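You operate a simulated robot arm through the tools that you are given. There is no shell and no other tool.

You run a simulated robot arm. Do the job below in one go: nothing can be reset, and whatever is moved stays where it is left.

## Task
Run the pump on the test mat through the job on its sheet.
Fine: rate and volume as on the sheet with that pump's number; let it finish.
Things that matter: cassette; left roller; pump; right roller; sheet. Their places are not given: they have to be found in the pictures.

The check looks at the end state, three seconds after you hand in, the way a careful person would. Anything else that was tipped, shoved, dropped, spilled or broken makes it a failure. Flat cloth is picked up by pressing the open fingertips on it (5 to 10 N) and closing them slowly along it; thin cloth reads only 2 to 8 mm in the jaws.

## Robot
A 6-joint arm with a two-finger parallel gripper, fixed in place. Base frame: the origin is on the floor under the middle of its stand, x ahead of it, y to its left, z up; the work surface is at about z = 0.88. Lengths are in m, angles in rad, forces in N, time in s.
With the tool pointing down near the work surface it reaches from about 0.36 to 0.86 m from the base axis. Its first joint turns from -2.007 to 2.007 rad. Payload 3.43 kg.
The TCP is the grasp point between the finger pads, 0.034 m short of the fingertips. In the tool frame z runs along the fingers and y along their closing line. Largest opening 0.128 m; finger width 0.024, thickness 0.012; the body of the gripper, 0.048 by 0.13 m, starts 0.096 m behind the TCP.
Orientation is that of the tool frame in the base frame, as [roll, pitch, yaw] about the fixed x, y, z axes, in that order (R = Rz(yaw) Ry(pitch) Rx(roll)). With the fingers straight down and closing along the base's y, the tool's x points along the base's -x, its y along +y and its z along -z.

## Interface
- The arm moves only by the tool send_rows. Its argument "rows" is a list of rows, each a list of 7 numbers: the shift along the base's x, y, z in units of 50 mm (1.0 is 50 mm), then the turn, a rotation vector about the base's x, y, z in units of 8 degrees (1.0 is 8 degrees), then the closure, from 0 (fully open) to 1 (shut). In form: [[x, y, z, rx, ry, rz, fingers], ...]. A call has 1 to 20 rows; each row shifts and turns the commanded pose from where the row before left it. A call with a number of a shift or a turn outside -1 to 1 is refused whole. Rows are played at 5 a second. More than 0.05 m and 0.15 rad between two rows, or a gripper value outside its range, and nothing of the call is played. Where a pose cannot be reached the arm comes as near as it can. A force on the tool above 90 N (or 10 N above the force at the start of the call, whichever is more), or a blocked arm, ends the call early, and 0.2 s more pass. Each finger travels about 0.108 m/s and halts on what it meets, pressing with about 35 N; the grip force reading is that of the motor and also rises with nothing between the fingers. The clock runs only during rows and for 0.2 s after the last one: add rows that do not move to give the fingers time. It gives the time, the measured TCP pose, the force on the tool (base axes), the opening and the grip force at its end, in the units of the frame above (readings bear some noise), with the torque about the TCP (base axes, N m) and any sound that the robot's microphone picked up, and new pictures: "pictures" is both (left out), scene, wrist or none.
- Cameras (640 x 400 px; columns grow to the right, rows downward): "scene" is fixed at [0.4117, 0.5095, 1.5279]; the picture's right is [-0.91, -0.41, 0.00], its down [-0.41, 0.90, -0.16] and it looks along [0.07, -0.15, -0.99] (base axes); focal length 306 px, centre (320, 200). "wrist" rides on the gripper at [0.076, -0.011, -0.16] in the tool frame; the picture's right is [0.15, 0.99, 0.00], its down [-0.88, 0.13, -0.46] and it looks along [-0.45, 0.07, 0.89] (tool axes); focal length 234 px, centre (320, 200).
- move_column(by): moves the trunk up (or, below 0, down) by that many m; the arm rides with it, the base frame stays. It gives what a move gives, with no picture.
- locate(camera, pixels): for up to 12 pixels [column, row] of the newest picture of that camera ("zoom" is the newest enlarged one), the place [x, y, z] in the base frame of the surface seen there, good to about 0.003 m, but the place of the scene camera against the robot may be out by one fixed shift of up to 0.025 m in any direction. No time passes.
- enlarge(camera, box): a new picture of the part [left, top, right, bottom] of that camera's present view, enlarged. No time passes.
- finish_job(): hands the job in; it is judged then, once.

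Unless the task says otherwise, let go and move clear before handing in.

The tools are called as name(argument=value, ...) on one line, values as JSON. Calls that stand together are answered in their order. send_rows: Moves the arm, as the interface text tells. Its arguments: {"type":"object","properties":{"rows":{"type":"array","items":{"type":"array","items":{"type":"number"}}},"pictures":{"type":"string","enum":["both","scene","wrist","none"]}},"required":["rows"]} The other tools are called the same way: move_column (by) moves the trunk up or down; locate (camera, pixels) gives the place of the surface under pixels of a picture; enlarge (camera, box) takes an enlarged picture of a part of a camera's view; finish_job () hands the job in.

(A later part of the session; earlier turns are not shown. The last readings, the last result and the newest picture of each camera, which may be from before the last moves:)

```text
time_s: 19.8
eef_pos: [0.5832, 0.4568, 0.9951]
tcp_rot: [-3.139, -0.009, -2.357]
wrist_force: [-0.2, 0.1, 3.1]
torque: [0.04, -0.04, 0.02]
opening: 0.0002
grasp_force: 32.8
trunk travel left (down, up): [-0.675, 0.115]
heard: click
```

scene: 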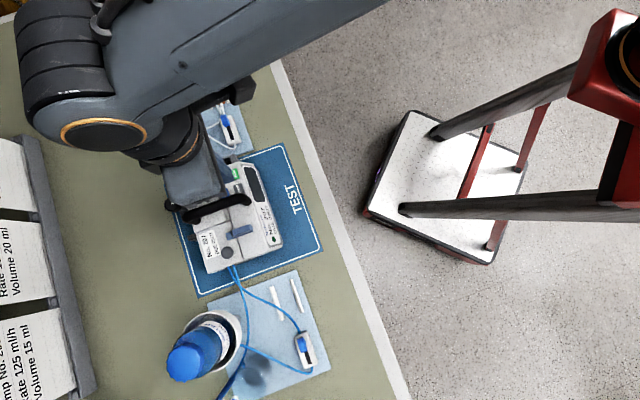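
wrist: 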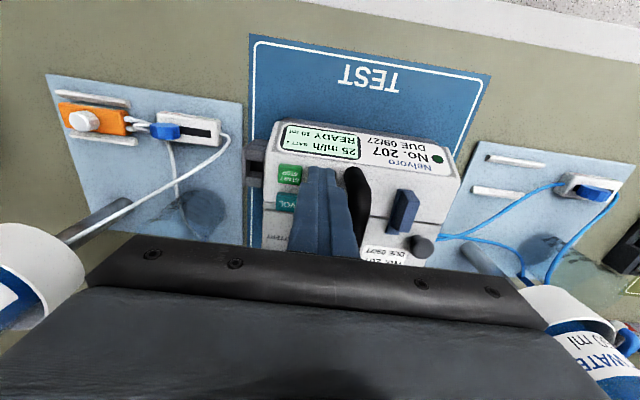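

The display lit with a click: it reads 25 ml/h, 10 ml, READY. I'll zoom on the display, then lift off.

enlarge(camera="wrist", box=[265, 110, 465, 190])

send_rows(rows=[[0, 0, 0.1, 0, 0, 0, 1], [0, 0, 0.2, 0, 0, 0, 1], [0, 0, 0.2, 0, 0, 0, 1], [0, 0, 0, 0, 0, 0, 1]], pictures="wrist")

enlarge(camera="wrist", box=[265, 100, 425, 200])

```text
3.20 times, centred on (365, 150) of wrist
```

zoom: 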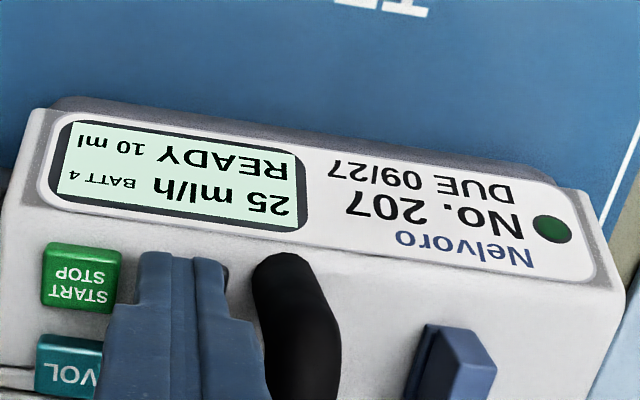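

```text
time_s: 20.8
eef_pos: [0.585, 0.4572, 1.0202]
tcp_rot: [-3.14, -0.009, -2.356]
wrist_force: [0.3, -0.8, 0.9]
torque: [0.0, 0.04, 0.05]
opening: 0.0
grasp_force: 33.5
trunk travel left (down, up): [-0.675, 0.115]
```

wrist: 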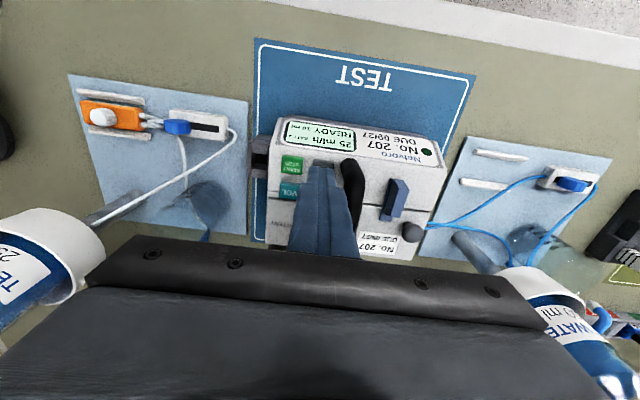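

```text
4.00 times, centred on (345, 150) of wrist
```

zoom: 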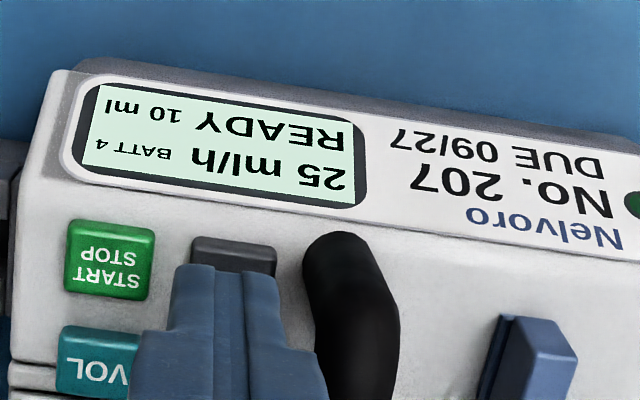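

The display reads "25 ml/h, BATT 4, READY, 10 ml". Now I'll move over RATE at (0.6003,0.4789), offset 3 mm away from the handle, and check.

send_rows(rows=[[0.18, 0.19, 0, 0, 0, 0, 1], [0.18, 0.19, 0, 0, 0, 0, 1], [0, 0, -0.1, 0, 0, 0, 1], [0, 0, -0.1, 0, 0, 0, 1], [0, 0, 0, 0, 0, 0, 1]], pictures="wrist")

enlarge(camera="wrist", box=[245, 80, 445, 230])

```text
time_s: 22.0
eef_pos: [0.6024, 0.4755, 1.0093]
tcp_rot: [-3.14, -0.007, -2.356]
wrist_force: [-0.8, 0.1, 0.5]
torque: [0.02, -0.02, 0.03]
opening: 0.0
grasp_force: 32.9
trunk travel left (down, up): [-0.675, 0.115]
```

wrist: 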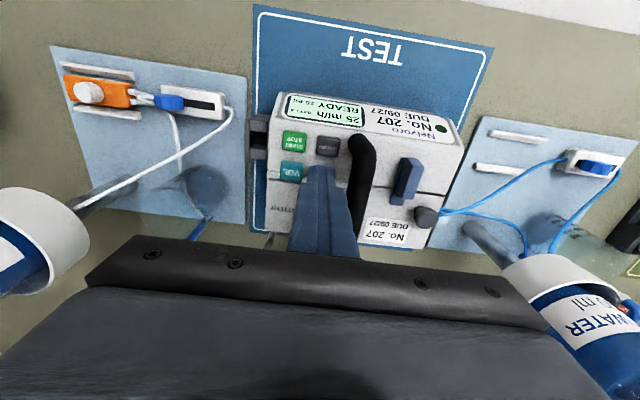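

```text
2.67 times, centred on (345, 155) of wrist
```

zoom: 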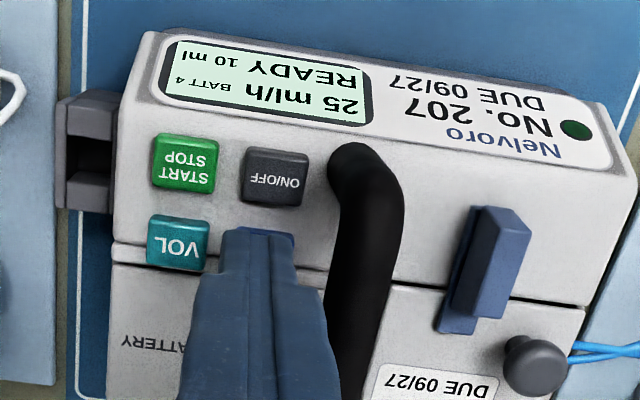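

Aligned over RATE. I'll press down slowly.

send_rows(rows=[[0, 0, -0.08, 0, 0, 0, 1], [0, 0, -0.08, 0, 0, 0, 1], [0, 0, -0.04, 0, 0, 0, 1], [0, 0, -0.03, 0, 0, 0, 1], [0, 0, -0.03, 0, 0, 0, 1], [0, 0, 0, 0, 0, 0, 1]], pictures="wrist")

enlarge(camera="wrist", box=[265, 70, 465, 180])

```text
time_s: 23.4
eef_pos: [0.6019, 0.4768, 0.9967]
tcp_rot: [-3.14, -0.007, -2.356]
wrist_force: [0.1, -0.3, 2.3]
torque: [0.02, -0.06, -0.02]
opening: 0.0
grasp_force: 32.7
trunk travel left (down, up): [-0.675, 0.115]
heard: click
```

wrist: 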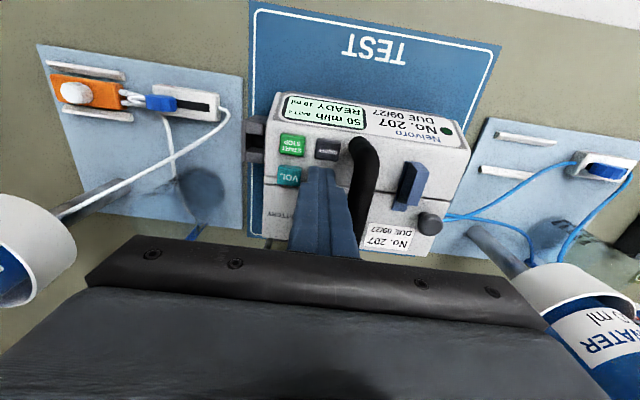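

```text
3.20 times, centred on (365, 125) of wrist
```

zoom: 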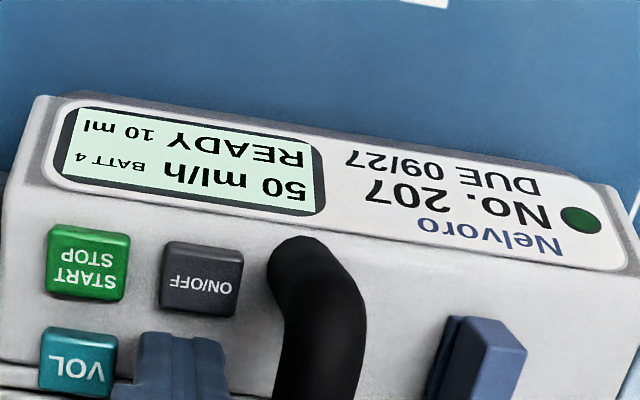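

One press took it from 25 to 50 ml/h. I'll release and press once more to learn the step.

send_rows(rows=[[0, 0, 0.06, 0, 0, 0, 1], [0, 0, 0.06, 0, 0, 0, 1], [0, 0, 0, 0, 0, 0, 1], [0, 0, -0.04, 0, 0, 0, 1], [0, 0, -0.04, 0, 0, 0, 1], [0, 0, -0.04, 0, 0, 0, 1], [0, 0, 0, 0, 0, 0, 1]], pictures="wrist")

enlarge(camera="wrist", box=[265, 70, 465, 180])

```text
time_s: 25.0
eef_pos: [0.603, 0.4777, 0.9974]
tcp_rot: [3.141, -0.009, -2.356]
wrist_force: [0.0, 0.3, 1.2]
torque: [0.03, 0.01, -0.01]
opening: 0.0
grasp_force: 33.4
trunk travel left (down, up): [-0.675, 0.115]
```

wrist: 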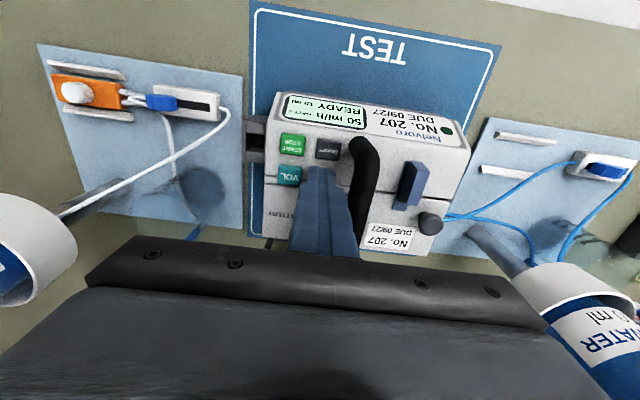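

```text
3.20 times, centred on (365, 125) of wrist
```

zoom: 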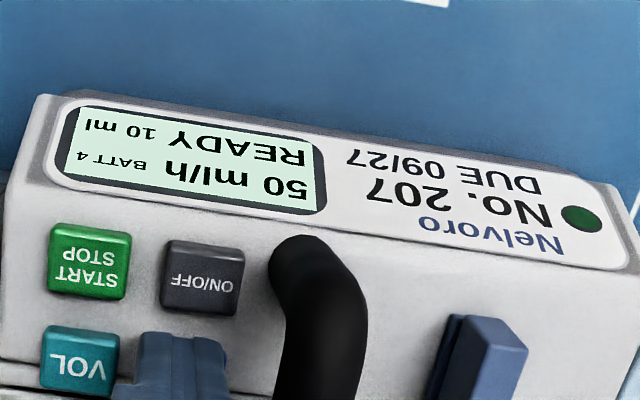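

No click this time (force only 1.2 N), so I need to go slightly deeper.

send_rows(rows=[[0, 0, -0.03, 0, 0, 0, 1], [0, 0, 0, 0, 0, 0, 1]], pictures="wrist")

enlarge(camera="wrist", box=[265, 70, 465, 180])

```text
time_s: 25.6
eef_pos: [0.6017, 0.4769, 0.9957]
tcp_rot: [-3.139, -0.01, -2.356]
wrist_force: [-0.9, 1.5, 2.8]
torque: [0.04, -0.07, 0.0]
opening: 0.0
grasp_force: 32.9
trunk travel left (down, up): [-0.675, 0.115]
heard: click
```

wrist: 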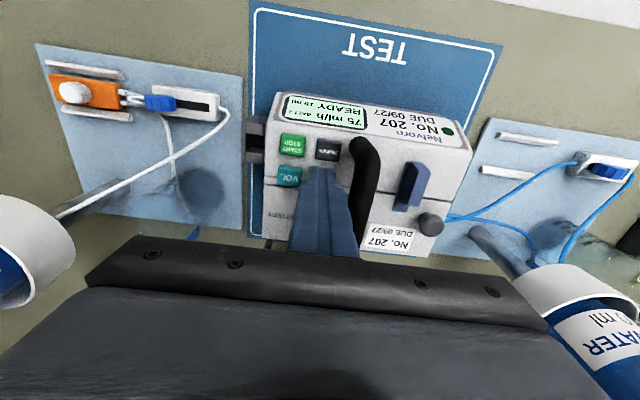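

```text
3.20 times, centred on (365, 125) of wrist
```

zoom: 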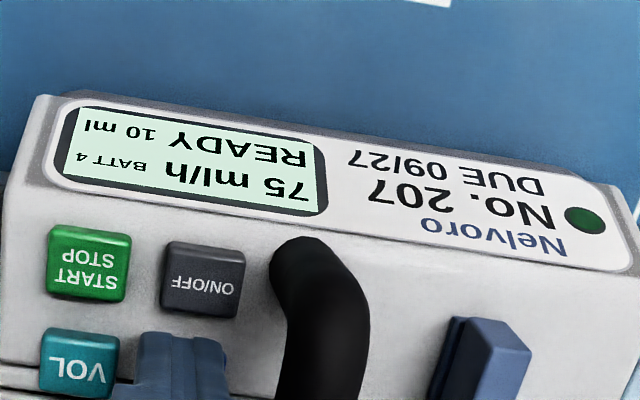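

Now 75 ml/h: steps of 25. Two more presses are needed (100, 125); I'll do one with a full release.

send_rows(rows=[[0, 0, 0.06, 0, 0, 0, 1], [0, 0, 0.06, 0, 0, 0, 1], [0, 0, 0, 0, 0, 0, 1], [0, 0, -0.04, 0, 0, 0, 1], [0, 0, -0.04, 0, 0, 0, 1], [0, 0, -0.04, 0, 0, 0, 1], [0, 0, -0.01, 0, 0, 0, 1], [0, 0, 0, 0, 0, 0, 1]], pictures="wrist")

enlarge(camera="wrist", box=[265, 70, 465, 180])

```text
time_s: 27.4
eef_pos: [0.6019, 0.4769, 0.9949]
tcp_rot: [-3.141, -0.009, -2.357]
wrist_force: [1.8, 0.1, 1.9]
torque: [0.03, -0.04, 0.03]
opening: 0.0001
grasp_force: 33.1
trunk travel left (down, up): [-0.675, 0.115]
heard: click
```

wrist: 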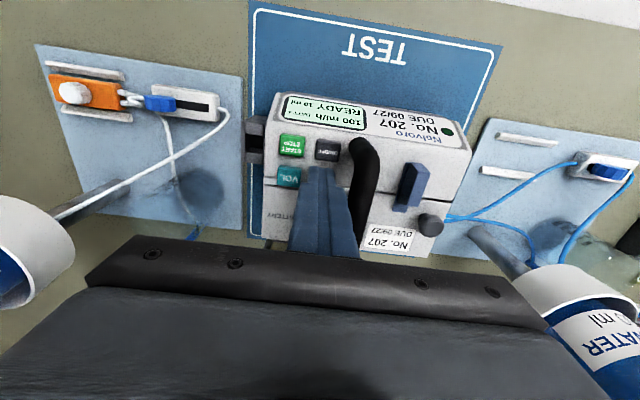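

```text
3.20 times, centred on (365, 125) of wrist
```

zoom: 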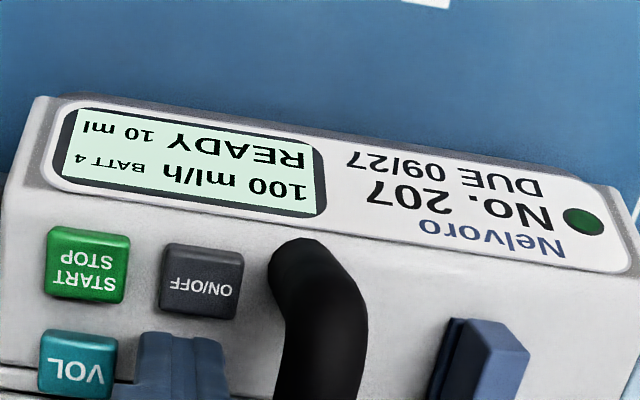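

The display reads 100 ml/h. One more press for 125.

send_rows(rows=[[0, 0, 0.06, 0, 0, 0, 1], [0, 0, 0.06, 0, 0, 0, 1], [0, 0, 0, 0, 0, 0, 1], [0, 0, -0.04, 0, 0, 0, 1], [0, 0, -0.04, 0, 0, 0, 1], [0, 0, -0.04, 0, 0, 0, 1], [0, 0, -0.005, 0, 0, 0, 1], [0, 0, 0, 0, 0, 0, 1]], pictures="wrist")

enlarge(camera="wrist", box=[265, 70, 465, 180])

```text
time_s: 29.2
eef_pos: [0.6019, 0.4773, 0.9948]
tcp_rot: [3.141, -0.008, -2.356]
wrist_force: [1.1, 1.0, 3.1]
torque: [0.06, -0.04, -0.01]
opening: 0.0
grasp_force: 33.0
trunk travel left (down, up): [-0.675, 0.115]
heard: click
```

wrist: 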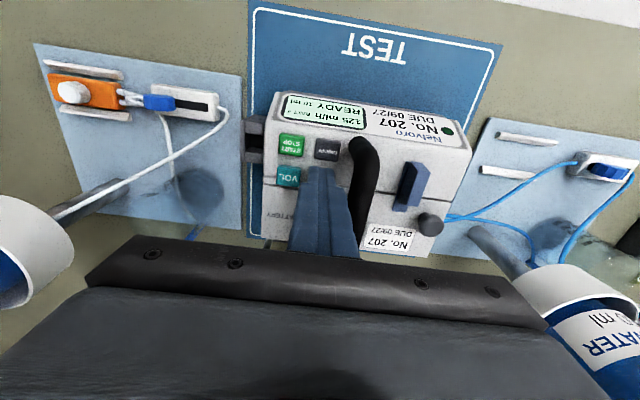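

```text
3.20 times, centred on (365, 125) of wrist
```

zoom: 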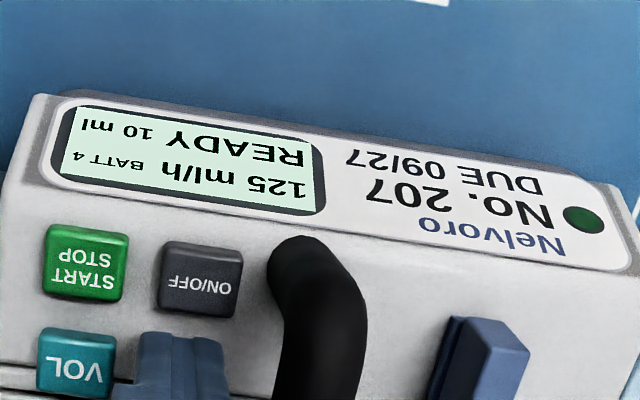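

Rate is set at 125 ml/h. Now I'll lift, move to VOL at (0.6215,0.459) and lower to just above it.

send_rows(rows=[[0, 0, 0.2, 0, 0, 0, 1], [0, 0, 0.2, 0, 0, 0, 1], [0.2, -0.18, 0, 0, 0, 0, 1], [0.19, -0.18, 0, 0, 0, 0, 1], [0, 0, -0.15, 0, 0, 0, 1], [0, 0, 0, 0, 0, 0, 1]], pictures="wrist")

enlarge(camera="wrist", box=[245, 70, 445, 220])

```text
time_s: 30.6
eef_pos: [0.6218, 0.4576, 1.0071]
tcp_rot: [-3.14, -0.009, -2.356]
wrist_force: [0.1, 0.5, -0.6]
torque: [0.0, 0.0, 0.02]
opening: 0.0
grasp_force: 33.5
trunk travel left (down, up): [-0.675, 0.115]
```

wrist: 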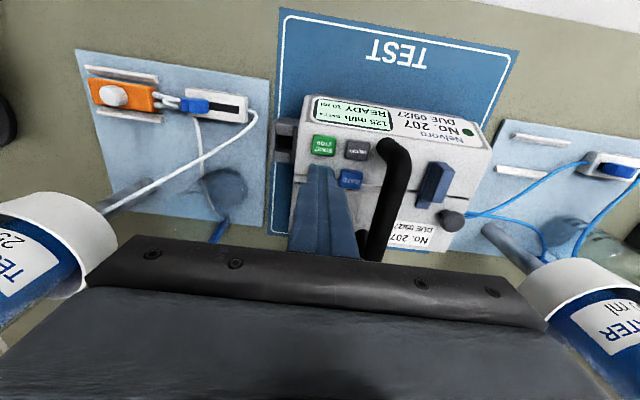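

```text
2.67 times, centred on (345, 145) of wrist
```

zoom: 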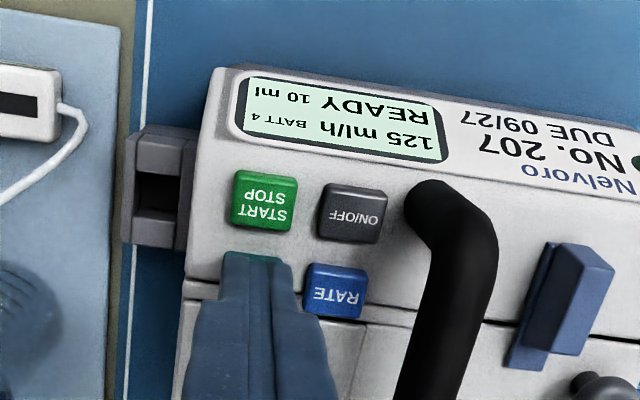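

Aligned over VOL with RATE and START clear. I'll press slowly once.

send_rows(rows=[[0, 0, -0.08, 0, 0, 0, 1], [0, 0, -0.06, 0, 0, 0, 1], [0, 0, -0.04, 0, 0, 0, 1], [0, 0, -0.03, 0, 0, 0, 1], [0, 0, -0.03, 0, 0, 0, 1], [0, 0, 0, 0, 0, 0, 1]], pictures="wrist")

enlarge(camera="wrist", box=[275, 70, 475, 180])

```text
time_s: 32.0
eef_pos: [0.6222, 0.4587, 0.9961]
tcp_rot: [-3.14, -0.009, -2.355]
wrist_force: [-0.4, 0.9, 2.1]
torque: [0.04, 0.03, 0.03]
opening: 0.0001
grasp_force: 33.0
trunk travel left (down, up): [-0.675, 0.115]
heard: click
```

wrist: 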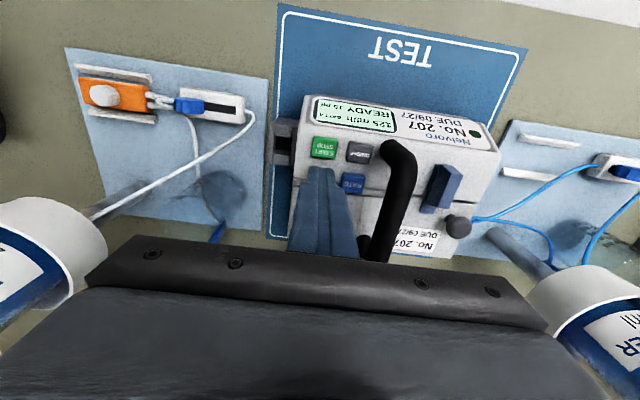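

```text
3.20 times, centred on (375, 125) of wrist
```

zoom: 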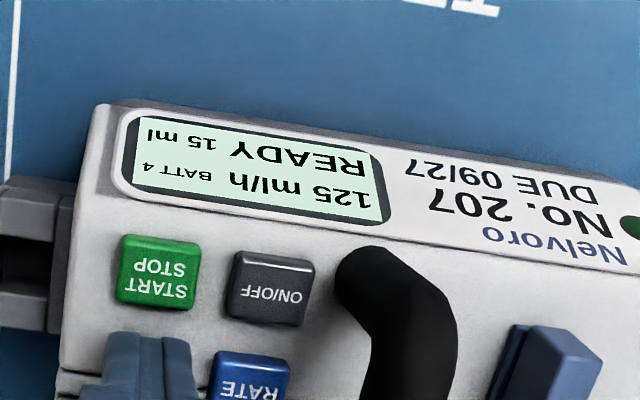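

The display now reads 125 ml/h, 15 ml, READY, matching the sheet. I'll lift off, and map the left tray (roller, bottle, glass) before opening the left roller.

send_rows(rows=[[0, 0, 0.3, 0, 0, 0, 1], [0, 0, 0.6, 0, 0, 0, 1], [-0.3, 0, 0.8, 0, 0, 0, 1], [-0.5, 0.2, 0.6, 0, 0, -0.5, 0.6], [-0.5, 0.3, 0, 0, 0, -1, 0.3], [-0.5, 0.3, 0, 0, 0, -1, 0], [-0.5, 0.3, 0, 0, 0, -1, 0], [-0.5, 0.3, 0, 0, 0, -1, 0], [0, 0, 0, 0, 0, 0, 0], [0, 0, 0, 0, 0, 0, 0]], pictures="both")

locate(camera="scene", pixels=[[185, 362], [215, 330], [235, 340], [302, 342], [299, 350], [307, 365], [296, 336], [250, 372], [225, 390], [260, 345], [275, 300], [294, 292]])

```text
time_s: 34.2
eef_pos: [0.4818, 0.5297, 1.1104]
tcp_rot: [-3.141, -0.009, -2.986]
wrist_force: [0.7, 0.1, 0.2]
torque: [-0.02, -0.01, 0.03]
opening: 0.128
grasp_force: 0.1
trunk travel left (down, up): [-0.675, 0.115]
```

scene: 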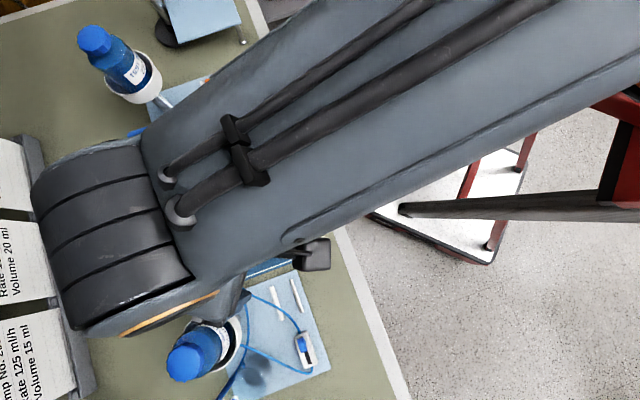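
wrist: 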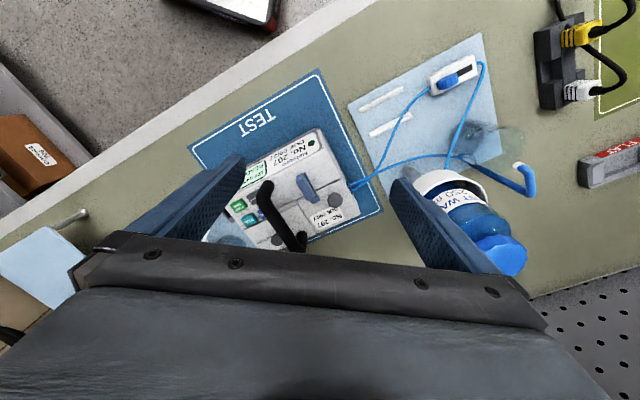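

```text
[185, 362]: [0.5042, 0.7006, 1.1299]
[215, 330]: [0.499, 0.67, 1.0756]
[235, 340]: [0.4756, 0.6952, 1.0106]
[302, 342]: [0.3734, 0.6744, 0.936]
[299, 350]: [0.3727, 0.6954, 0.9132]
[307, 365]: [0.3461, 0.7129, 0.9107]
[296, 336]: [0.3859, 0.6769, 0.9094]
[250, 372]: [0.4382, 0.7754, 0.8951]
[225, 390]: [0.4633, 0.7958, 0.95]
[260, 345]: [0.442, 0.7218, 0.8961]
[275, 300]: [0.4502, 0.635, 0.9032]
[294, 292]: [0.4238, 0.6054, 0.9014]
```

The left bottle's cap stands to z≈1.12 near (0.49,0.69), so I'll stay above it: rise to z≈1.2, turn to yaw -47° (closing along the pump's depth direction), and bring the camera over the left roller.

send_rows(rows=[[0, 0, 0.6, 0, 0, -1, 0.3], [0, 0, 0.6, 0, 0, -1, 0.5], [0, 0, 0.6, 0, 0, -1, 0.5], [-0.2, 0.3, 0, 0, 0, -1, 0.5], [-0.2, 0.3, 0, 0, 0, -1, 0.5], [-0.3, 0.4, 0, 0, 0, -1, 0.5], [-0.3, 0.4, 0, 0, 0, -1, 0.5], [-0.24, 0.4, 0, 0, 0, 0, 0.5], [0, 0, 0, 0, 0, 0, 0.5], [0, 0, 0, 0, 0, 0, 0.5]], pictures="both")

```text
time_s: 36.4
eef_pos: [0.4193, 0.6194, 1.2015]
tcp_rot: [-3.14, -0.009, 2.321]
wrist_force: [-0.1, 0.2, 0.4]
torque: [-0.01, -0.03, 0.01]
opening: 0.064
grasp_force: 0.1
trunk travel left (down, up): [-0.675, 0.115]
```

scene: 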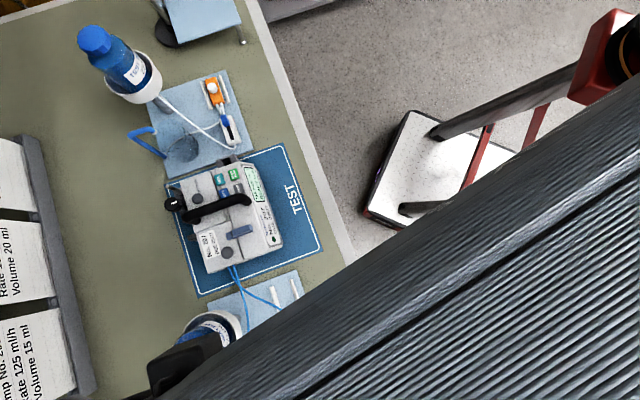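
wrist: 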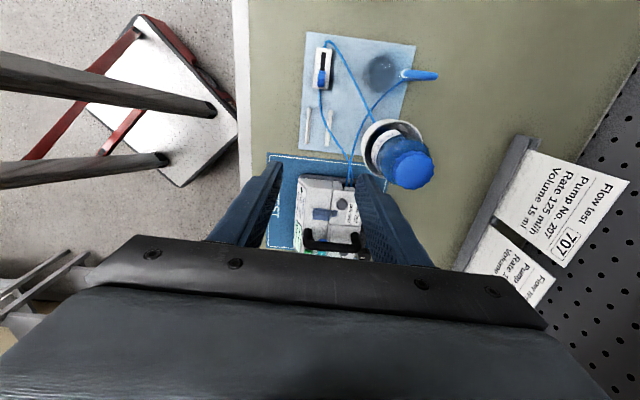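

The left roller is at wrist (322,68), seen from above. I'll zoom and locate its wheel, slot and body, and read the sheet again too.

enlarge(camera="wrist", box=[460, 130, 640, 310])

enlarge(camera="wrist", box=[295, 30, 425, 155])

enlarge(camera="wrist", box=[296, 38, 351, 98])

```text
2.22 times, centred on (550, 220) of wrist
```

zoom: 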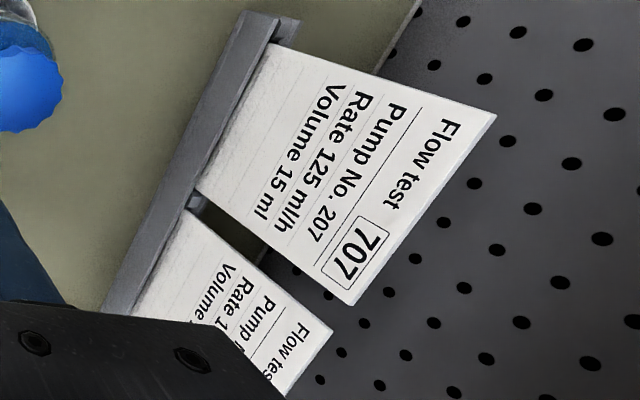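

```text
3.20 times, centred on (360, 92) of wrist
```

zoom: 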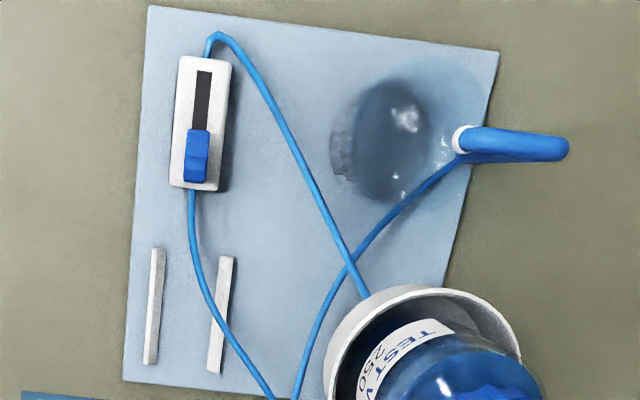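

```text
6.67 times, centred on (324, 68) of wrist
```

zoom: 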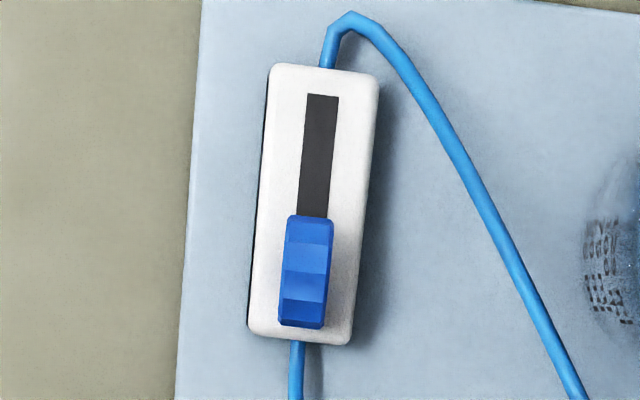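

Confirmed: sheet 707 = Pump 207, 125 ml/h, 15 ml. Now I'll locate the roller's wheel and body points.

locate(camera="zoom", pixels=[[307, 270], [303, 318], [311, 222], [322, 97], [318, 150], [280, 75], [365, 80], [258, 325], [345, 330], [288, 268], [328, 270], [345, 200]])

locate(camera="wrist", pixels=[[405, 165], [385, 125], [395, 145], [365, 150], [420, 75], [400, 70], [380, 55], [350, 40], [345, 110], [310, 125], [330, 125]])

```text
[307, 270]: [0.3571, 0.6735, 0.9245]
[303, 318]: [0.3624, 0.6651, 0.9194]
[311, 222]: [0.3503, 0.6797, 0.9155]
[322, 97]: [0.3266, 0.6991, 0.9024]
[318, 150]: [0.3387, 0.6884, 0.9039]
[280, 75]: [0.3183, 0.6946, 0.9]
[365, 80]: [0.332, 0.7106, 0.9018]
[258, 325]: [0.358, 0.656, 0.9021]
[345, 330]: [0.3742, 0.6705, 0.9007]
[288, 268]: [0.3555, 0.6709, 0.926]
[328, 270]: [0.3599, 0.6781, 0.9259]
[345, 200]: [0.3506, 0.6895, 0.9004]
```

```text
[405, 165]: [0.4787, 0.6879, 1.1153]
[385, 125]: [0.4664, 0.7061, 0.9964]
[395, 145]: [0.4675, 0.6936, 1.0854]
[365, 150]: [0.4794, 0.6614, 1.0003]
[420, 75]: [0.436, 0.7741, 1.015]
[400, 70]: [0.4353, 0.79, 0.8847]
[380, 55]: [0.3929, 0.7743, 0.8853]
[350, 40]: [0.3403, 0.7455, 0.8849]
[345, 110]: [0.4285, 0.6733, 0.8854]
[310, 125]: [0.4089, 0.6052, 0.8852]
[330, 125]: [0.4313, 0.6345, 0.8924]
```

The roller body runs along v (~135°), wheel centre at about (0.3565,0.6725), top z 0.925, body top 0.902; the open end of the slot is at (0.3266,0.699). I'll push the wheel with closed fingers from its SHUT side along +v, with the tool back at yaw 45° to stay well clear of the bottle.

locate(camera="wrist", pixels=[[321, 101], [320, 93], [320, 110], [408, 168], [392, 168], [425, 168], [410, 152], [410, 183]])

send_rows(rows=[[0, 0, 0, 0, 0, 1, 1], [0, 0, 0, 0, 0, 1, 1], [0, 0, 0, 0, 0, 1, 1], [0, 0, 0, 0, 0, 1, 1], [0, 0, 0, 0, 0, 1, 1], [-0.1, 0.1, 0, 0, 0, 1, 1], [-0.1, 0.1, 0, 0, 0, 1, 1], [-0.1, 0.1, 0, 0, 0, 1, 1], [-0.2, 0.1, 0, 0, 0, 1, 1], [-0.2, 0.1, 0, 0, 0, 1, 1], [-0.1, 0.1, 0, 0, 0, 1, 1], [0, 0, -0.5, 0, 0, 0.5, 1], [0, 0, -0.5, 0, 0, 0, 1], [0, 0, -0.5, 0, 0, 0, 1], [0, 0, 0, 0, 0, 0, 1], [0, 0, 0, 0, 0, 0, 1]], pictures="both")

```text
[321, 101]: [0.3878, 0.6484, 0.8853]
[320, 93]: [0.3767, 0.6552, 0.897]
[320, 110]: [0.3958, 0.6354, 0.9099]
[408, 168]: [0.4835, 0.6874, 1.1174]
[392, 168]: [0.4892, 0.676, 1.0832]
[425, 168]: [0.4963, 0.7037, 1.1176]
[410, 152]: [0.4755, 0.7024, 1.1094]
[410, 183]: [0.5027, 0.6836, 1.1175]
```

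```text
time_s: 39.8
eef_pos: [0.3792, 0.6485, 1.1254]
tcp_rot: [-3.14, -0.007, -2.356]
wrist_force: [-0.1, 0.8, -0.3]
torque: [0.0, 0.01, -0.01]
opening: 0.0
grasp_force: 33.1
trunk travel left (down, up): [-0.675, 0.115]
```

scene: 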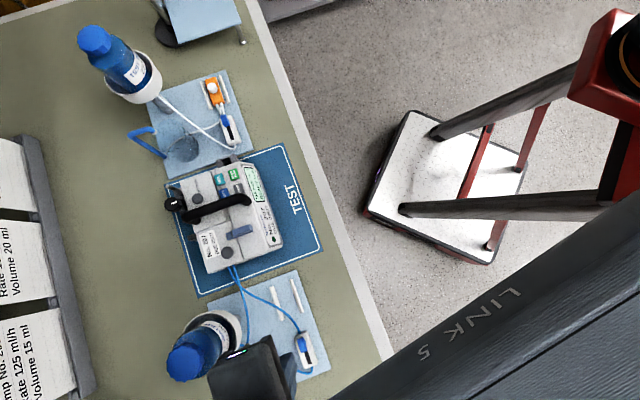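
wrist: 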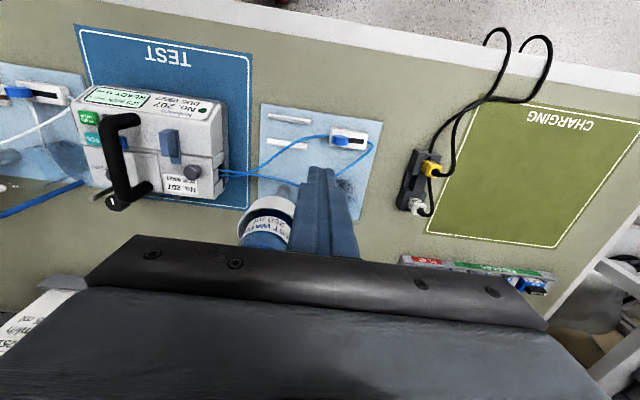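

The roller is at wrist (349,138), with the closed fingers hanging near it. I'll zoom to check wheel and tube positions from this side.

enlarge(camera="wrist", box=[290, 100, 400, 190])

locate(camera="wrist", pixels=[[346, 141], [337, 140], [355, 143], [346, 138], [332, 138], [366, 146], [325, 136], [318, 136], [310, 138], [300, 142]])

```text
4.44 times, centred on (345, 145) of wrist
```

zoom: 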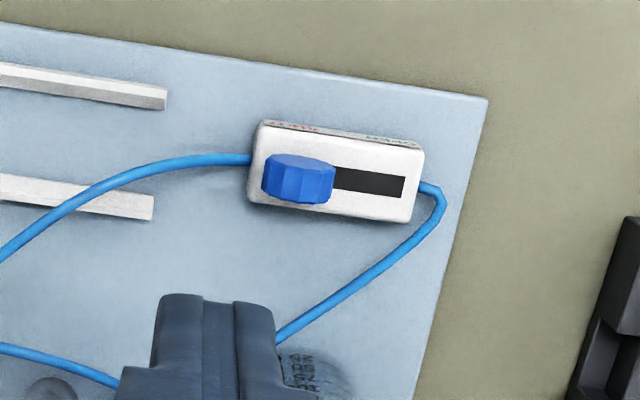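

```text
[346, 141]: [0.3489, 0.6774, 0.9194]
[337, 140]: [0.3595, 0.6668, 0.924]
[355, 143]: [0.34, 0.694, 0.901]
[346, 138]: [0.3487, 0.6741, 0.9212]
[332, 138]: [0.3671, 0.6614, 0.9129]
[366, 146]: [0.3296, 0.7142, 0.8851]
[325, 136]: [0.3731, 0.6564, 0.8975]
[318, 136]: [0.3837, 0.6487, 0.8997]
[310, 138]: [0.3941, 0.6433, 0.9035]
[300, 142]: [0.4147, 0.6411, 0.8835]
```

The tube near the wheel lies at z≤0.904, so fingertips at z≈0.910 will clear it. The tool is already lined up; I'll go down to a pre-check height.

send_rows(rows=[[0, 0, -0.6, 0, 0, 0, 1], [0, 0, -0.7, 0, 0, 0, 1], [0, 0, -0.7, 0, 0, 0, 1], [0, 0, -0.7, 0, 0, 0, 1], [0, 0, -0.4, 0, 0, 0, 1], [0, 0, 0, 0, 0, 0, 1], [0, 0, 0, 0, 0, 0, 1]], pictures="both")

enlarge(camera="wrist", box=[230, 100, 430, 240])

```text
time_s: 41.4
eef_pos: [0.3788, 0.6508, 0.9704]
tcp_rot: [-3.139, -0.009, -2.355]
wrist_force: [-0.7, -0.2, -0.5]
torque: [-0.02, -0.01, 0.01]
opening: 0.0
grasp_force: 33.3
trunk travel left (down, up): [-0.675, 0.115]
```

scene: 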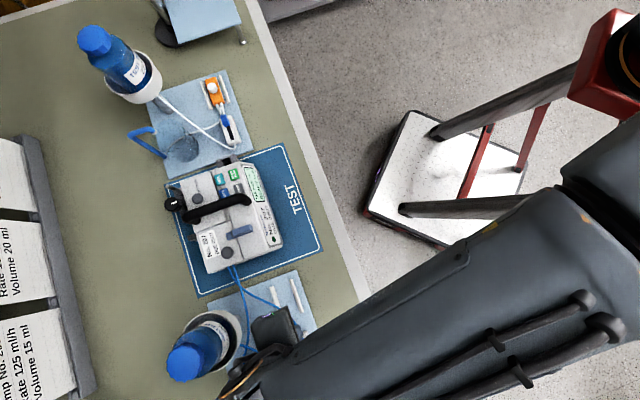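
wrist: 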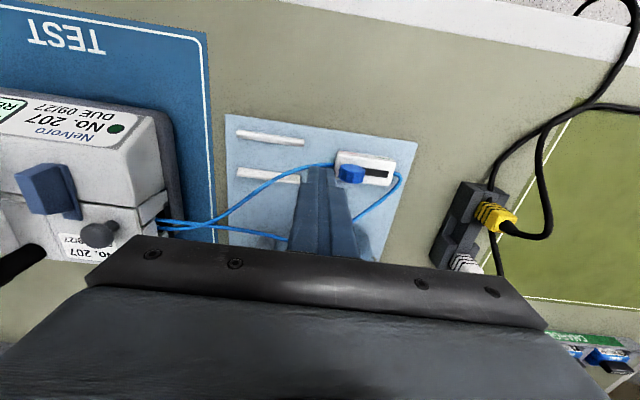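

```text
2.86 times, centred on (330, 170) of wrist
```

zoom: 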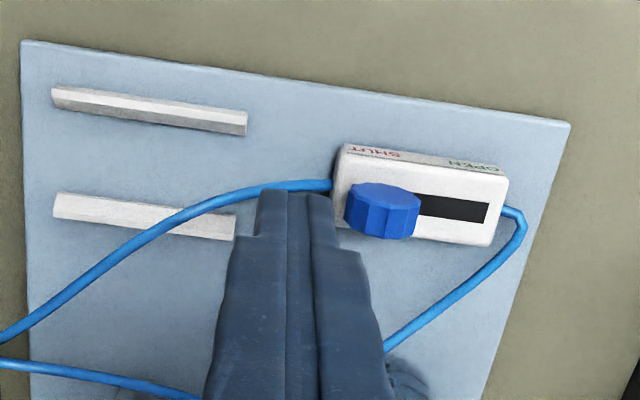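

I'll back off 3 mm in -v, then lower to fingertip height 0.910 next to the wheel.

send_rows(rows=[[0.05, -0.05, -0.1, 0, 0, 0, 1], [0, 0, -0.2, 0, 0, 0, 1], [0, 0, -0.15, 0, 0, 0, 1], [0, 0, -0.06, 0, 0, 0, 1], [0, 0, 0, 0, 0, 0, 1]], pictures="wrist")

enlarge(camera="wrist", box=[250, 100, 430, 230])

```text
time_s: 42.6
eef_pos: [0.3821, 0.6461, 0.9461]
tcp_rot: [-3.141, -0.009, -2.356]
wrist_force: [0.6, 0.3, -0.2]
torque: [0.01, 0.01, -0.05]
opening: 0.0003
grasp_force: 32.4
trunk travel left (down, up): [-0.675, 0.115]
```

wrist: 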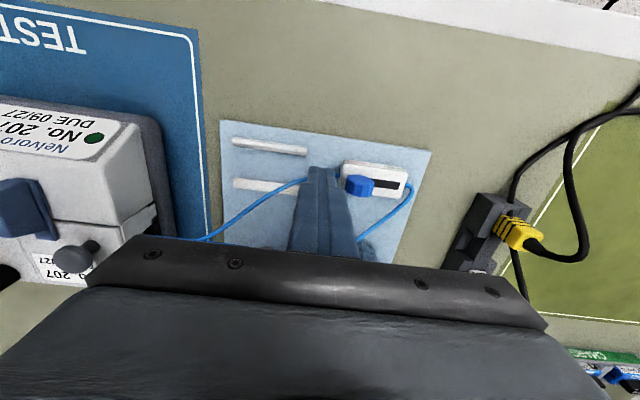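

```text
3.08 times, centred on (340, 165) of wrist
```

zoom: 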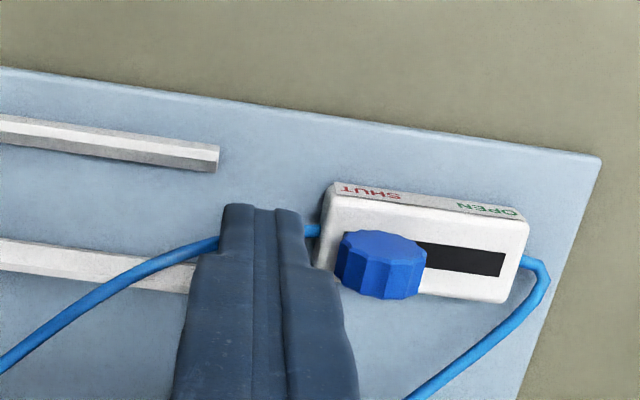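

Fingers are beside the wheel, above the tube, with no force. I'll begin pushing along +v in about 4 mm steps and watch the force.

send_rows(rows=[[-0.06, 0.06, 0, 0, 0, 0, 1], [-0.06, 0.06, 0, 0, 0, 0, 1], [-0.06, 0.06, 0, 0, 0, 0, 1], [-0.06, 0.06, 0, 0, 0, 0, 1], [0, 0, 0, 0, 0, 0, 1]], pictures="wrist")

enlarge(camera="wrist", box=[250, 100, 430, 230])

```text
time_s: 43.8
eef_pos: [0.3701, 0.6584, 0.9447]
tcp_rot: [-3.141, -0.009, -2.357]
wrist_force: [-0.1, -1.1, -0.3]
torque: [-0.01, 0.0, -0.02]
opening: 0.0005
grasp_force: 33.0
trunk travel left (down, up): [-0.675, 0.115]
```

wrist: 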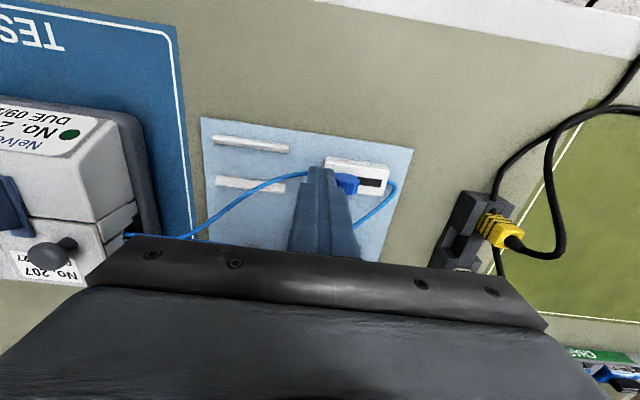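

```text
3.08 times, centred on (340, 165) of wrist
```

zoom: 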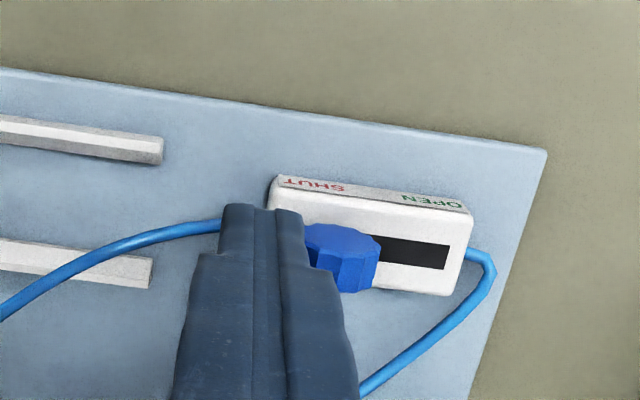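

Contact is made, force only about 1 N. I'll continue the push another ~17 mm.

send_rows(rows=[[-0.06, 0.06, 0, 0, 0, 0, 1], [-0.06, 0.06, 0, 0, 0, 0, 1], [-0.06, 0.06, 0, 0, 0, 0, 1], [-0.06, 0.06, 0, 0, 0, 0, 1], [0, 0, 0, 0, 0, 0, 1]], pictures="wrist")

enlarge(camera="wrist", box=[240, 100, 420, 230])

```text
time_s: 45.0
eef_pos: [0.3586, 0.6701, 0.9444]
tcp_rot: [-3.141, -0.009, -2.357]
wrist_force: [0.1, -0.2, -0.1]
torque: [-0.03, 0.03, 0.02]
opening: 0.0
grasp_force: 33.0
trunk travel left (down, up): [-0.675, 0.115]
```

wrist: 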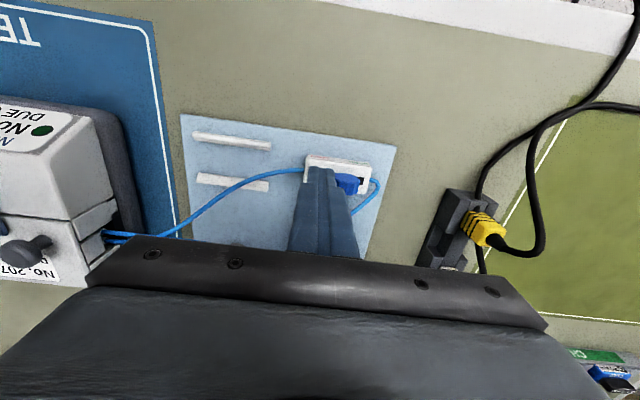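

```text
3.08 times, centred on (330, 165) of wrist
```

zoom: 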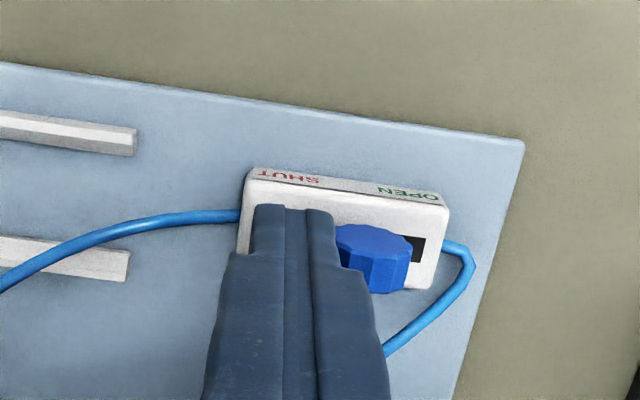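

The wheel has moved most of the way; a few millimetres of slot remain. I'll push in smaller steps until it seats.

send_rows(rows=[[-0.04, 0.04, 0, 0, 0, 0, 1], [-0.04, 0.04, 0, 0, 0, 0, 1], [0, 0, 0, 0, 0, 0, 1]], pictures="wrist")

enlarge(camera="wrist", box=[240, 100, 420, 230])

```text
time_s: 45.8
eef_pos: [0.354, 0.6761, 0.9453]
tcp_rot: [-3.138, -0.009, -2.357]
wrist_force: [0.1, -0.6, 0.4]
torque: [-0.01, -0.01, 0.02]
opening: 0.0001
grasp_force: 33.2
trunk travel left (down, up): [-0.675, 0.115]
```

wrist: 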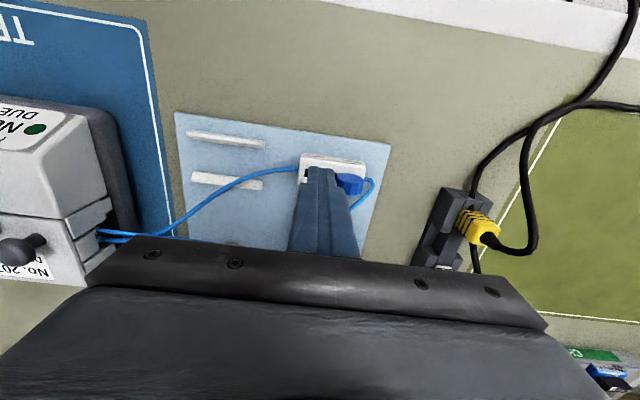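

```text
3.08 times, centred on (330, 165) of wrist
```

zoom: 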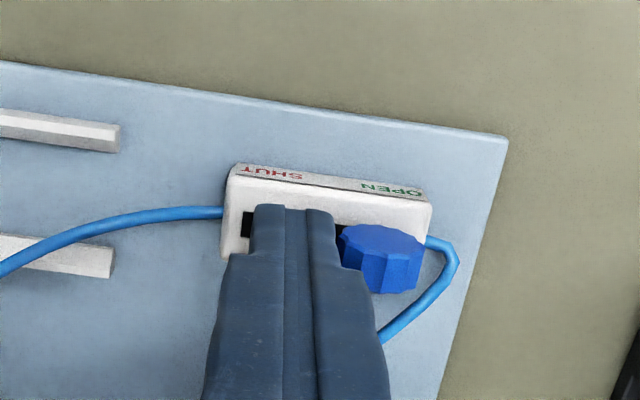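

The slot beyond the wheel is now hidden; I'll push 1.5 mm at a time to feel for the end stop.

send_rows(rows=[[-0.02, 0.02, 0, 0, 0, 0, 1], [-0.02, 0.02, 0, 0, 0, 0, 1], [0, 0, 0, 0, 0, 0, 1]], pictures="wrist")

enlarge(camera="wrist", box=[240, 100, 420, 230])

```text
time_s: 46.6
eef_pos: [0.3531, 0.6759, 0.9441]
tcp_rot: [-3.139, -0.009, -2.356]
wrist_force: [0.6, 0.9, 0.2]
torque: [-0.02, -0.01, 0.02]
opening: 0.0002
grasp_force: 33.4
trunk travel left (down, up): [-0.675, 0.115]
```

wrist: 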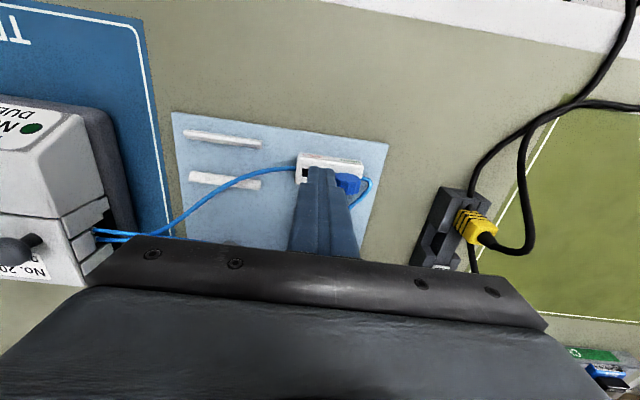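

```text
3.08 times, centred on (330, 165) of wrist
```

zoom: 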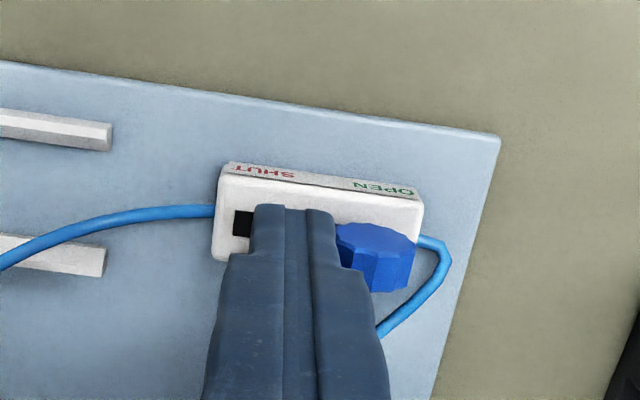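

Nearly there; still no end-stop force. Two more small steps.

send_rows(rows=[[-0.02, 0.02, 0, 0, 0, 0, 1], [-0.02, 0.02, 0, 0, 0, 0, 1], [0, 0, 0, 0, 0, 0, 1]], pictures="wrist")

enlarge(camera="wrist", box=[240, 100, 420, 230])

```text
time_s: 47.4
eef_pos: [0.3516, 0.6774, 0.9438]
tcp_rot: [-3.14, -0.009, -2.358]
wrist_force: [1.8, -3.2, 0.3]
torque: [-0.1, -0.09, -0.01]
opening: 0.0
grasp_force: 32.9
trunk travel left (down, up): [-0.675, 0.115]
```

wrist: 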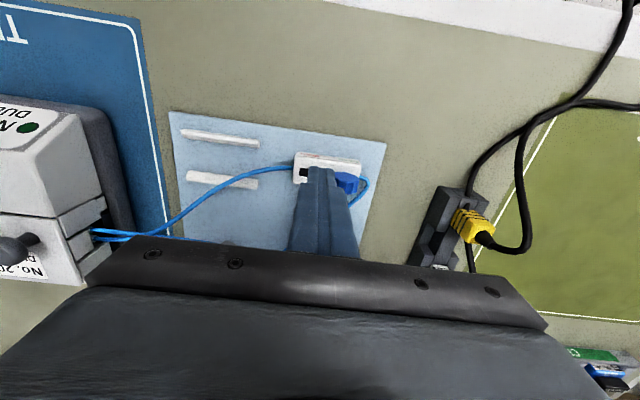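

```text
3.08 times, centred on (330, 165) of wrist
```

zoom: 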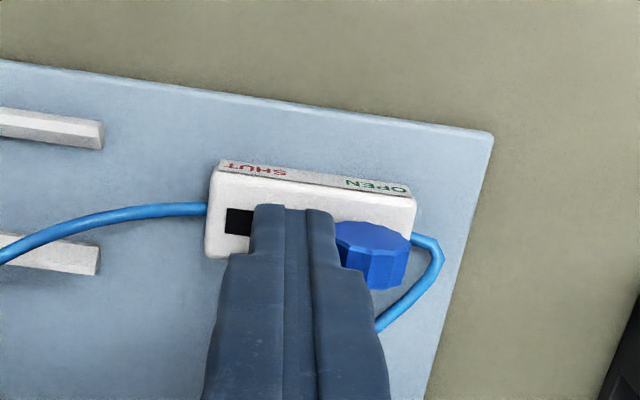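

The force rose to 3.6 N against the push: the wheel is at the OPEN stop. I'll back off, lift clear, and inspect the roller and pump.

send_rows(rows=[[0.06, -0.06, 0, 0, 0, 0, 1], [0.06, -0.06, 0, 0, 0, 0, 1], [0, 0, 0.5, 0, 0, 0, 1], [0, 0, 0.9, 0, 0, 0, 1], [0, 0, 0.9, 0, 0, 0, 1], [0, 0, 0.9, 0, 0, 0, 1], [0, 0, 0.9, 0, 0, 0, 1], [0, 0, 0, 0, 0, 0, 1], [0, 0, 0, 0, 0, 0, 1]], pictures="both")

enlarge(camera="wrist", box=[290, 100, 400, 190])

enlarge(camera="wrist", box=[20, 60, 260, 220])

```text
time_s: 49.4
eef_pos: [0.3554, 0.6722, 1.1505]
tcp_rot: [-3.14, -0.009, -2.357]
wrist_force: [0.5, 0.0, -0.3]
torque: [-0.01, -0.01, 0.0]
opening: 0.0001
grasp_force: 32.5
trunk travel left (down, up): [-0.675, 0.115]
```

scene: 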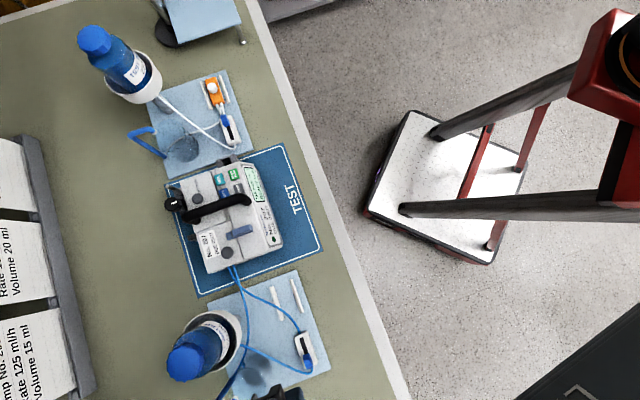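
wrist: 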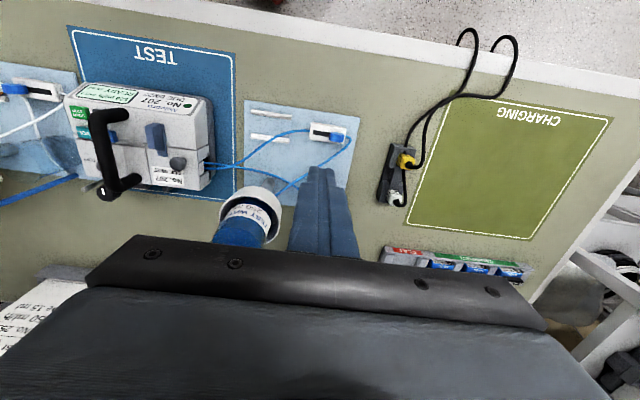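

```text
4.44 times, centred on (345, 145) of wrist
```

zoom: 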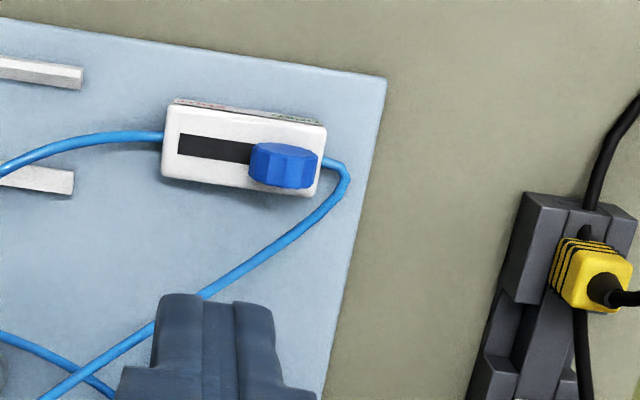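

```text
2.50 times, centred on (140, 140) of wrist
```

zoom: 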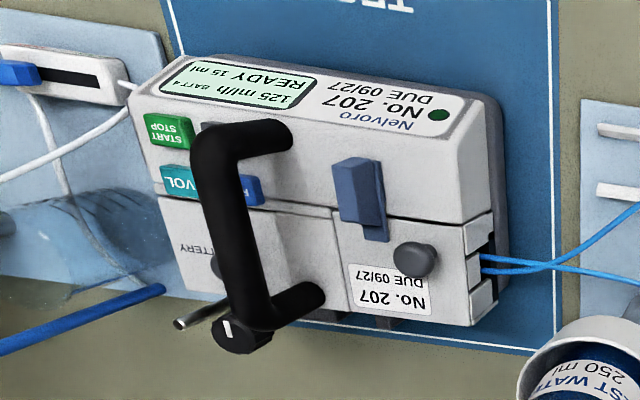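

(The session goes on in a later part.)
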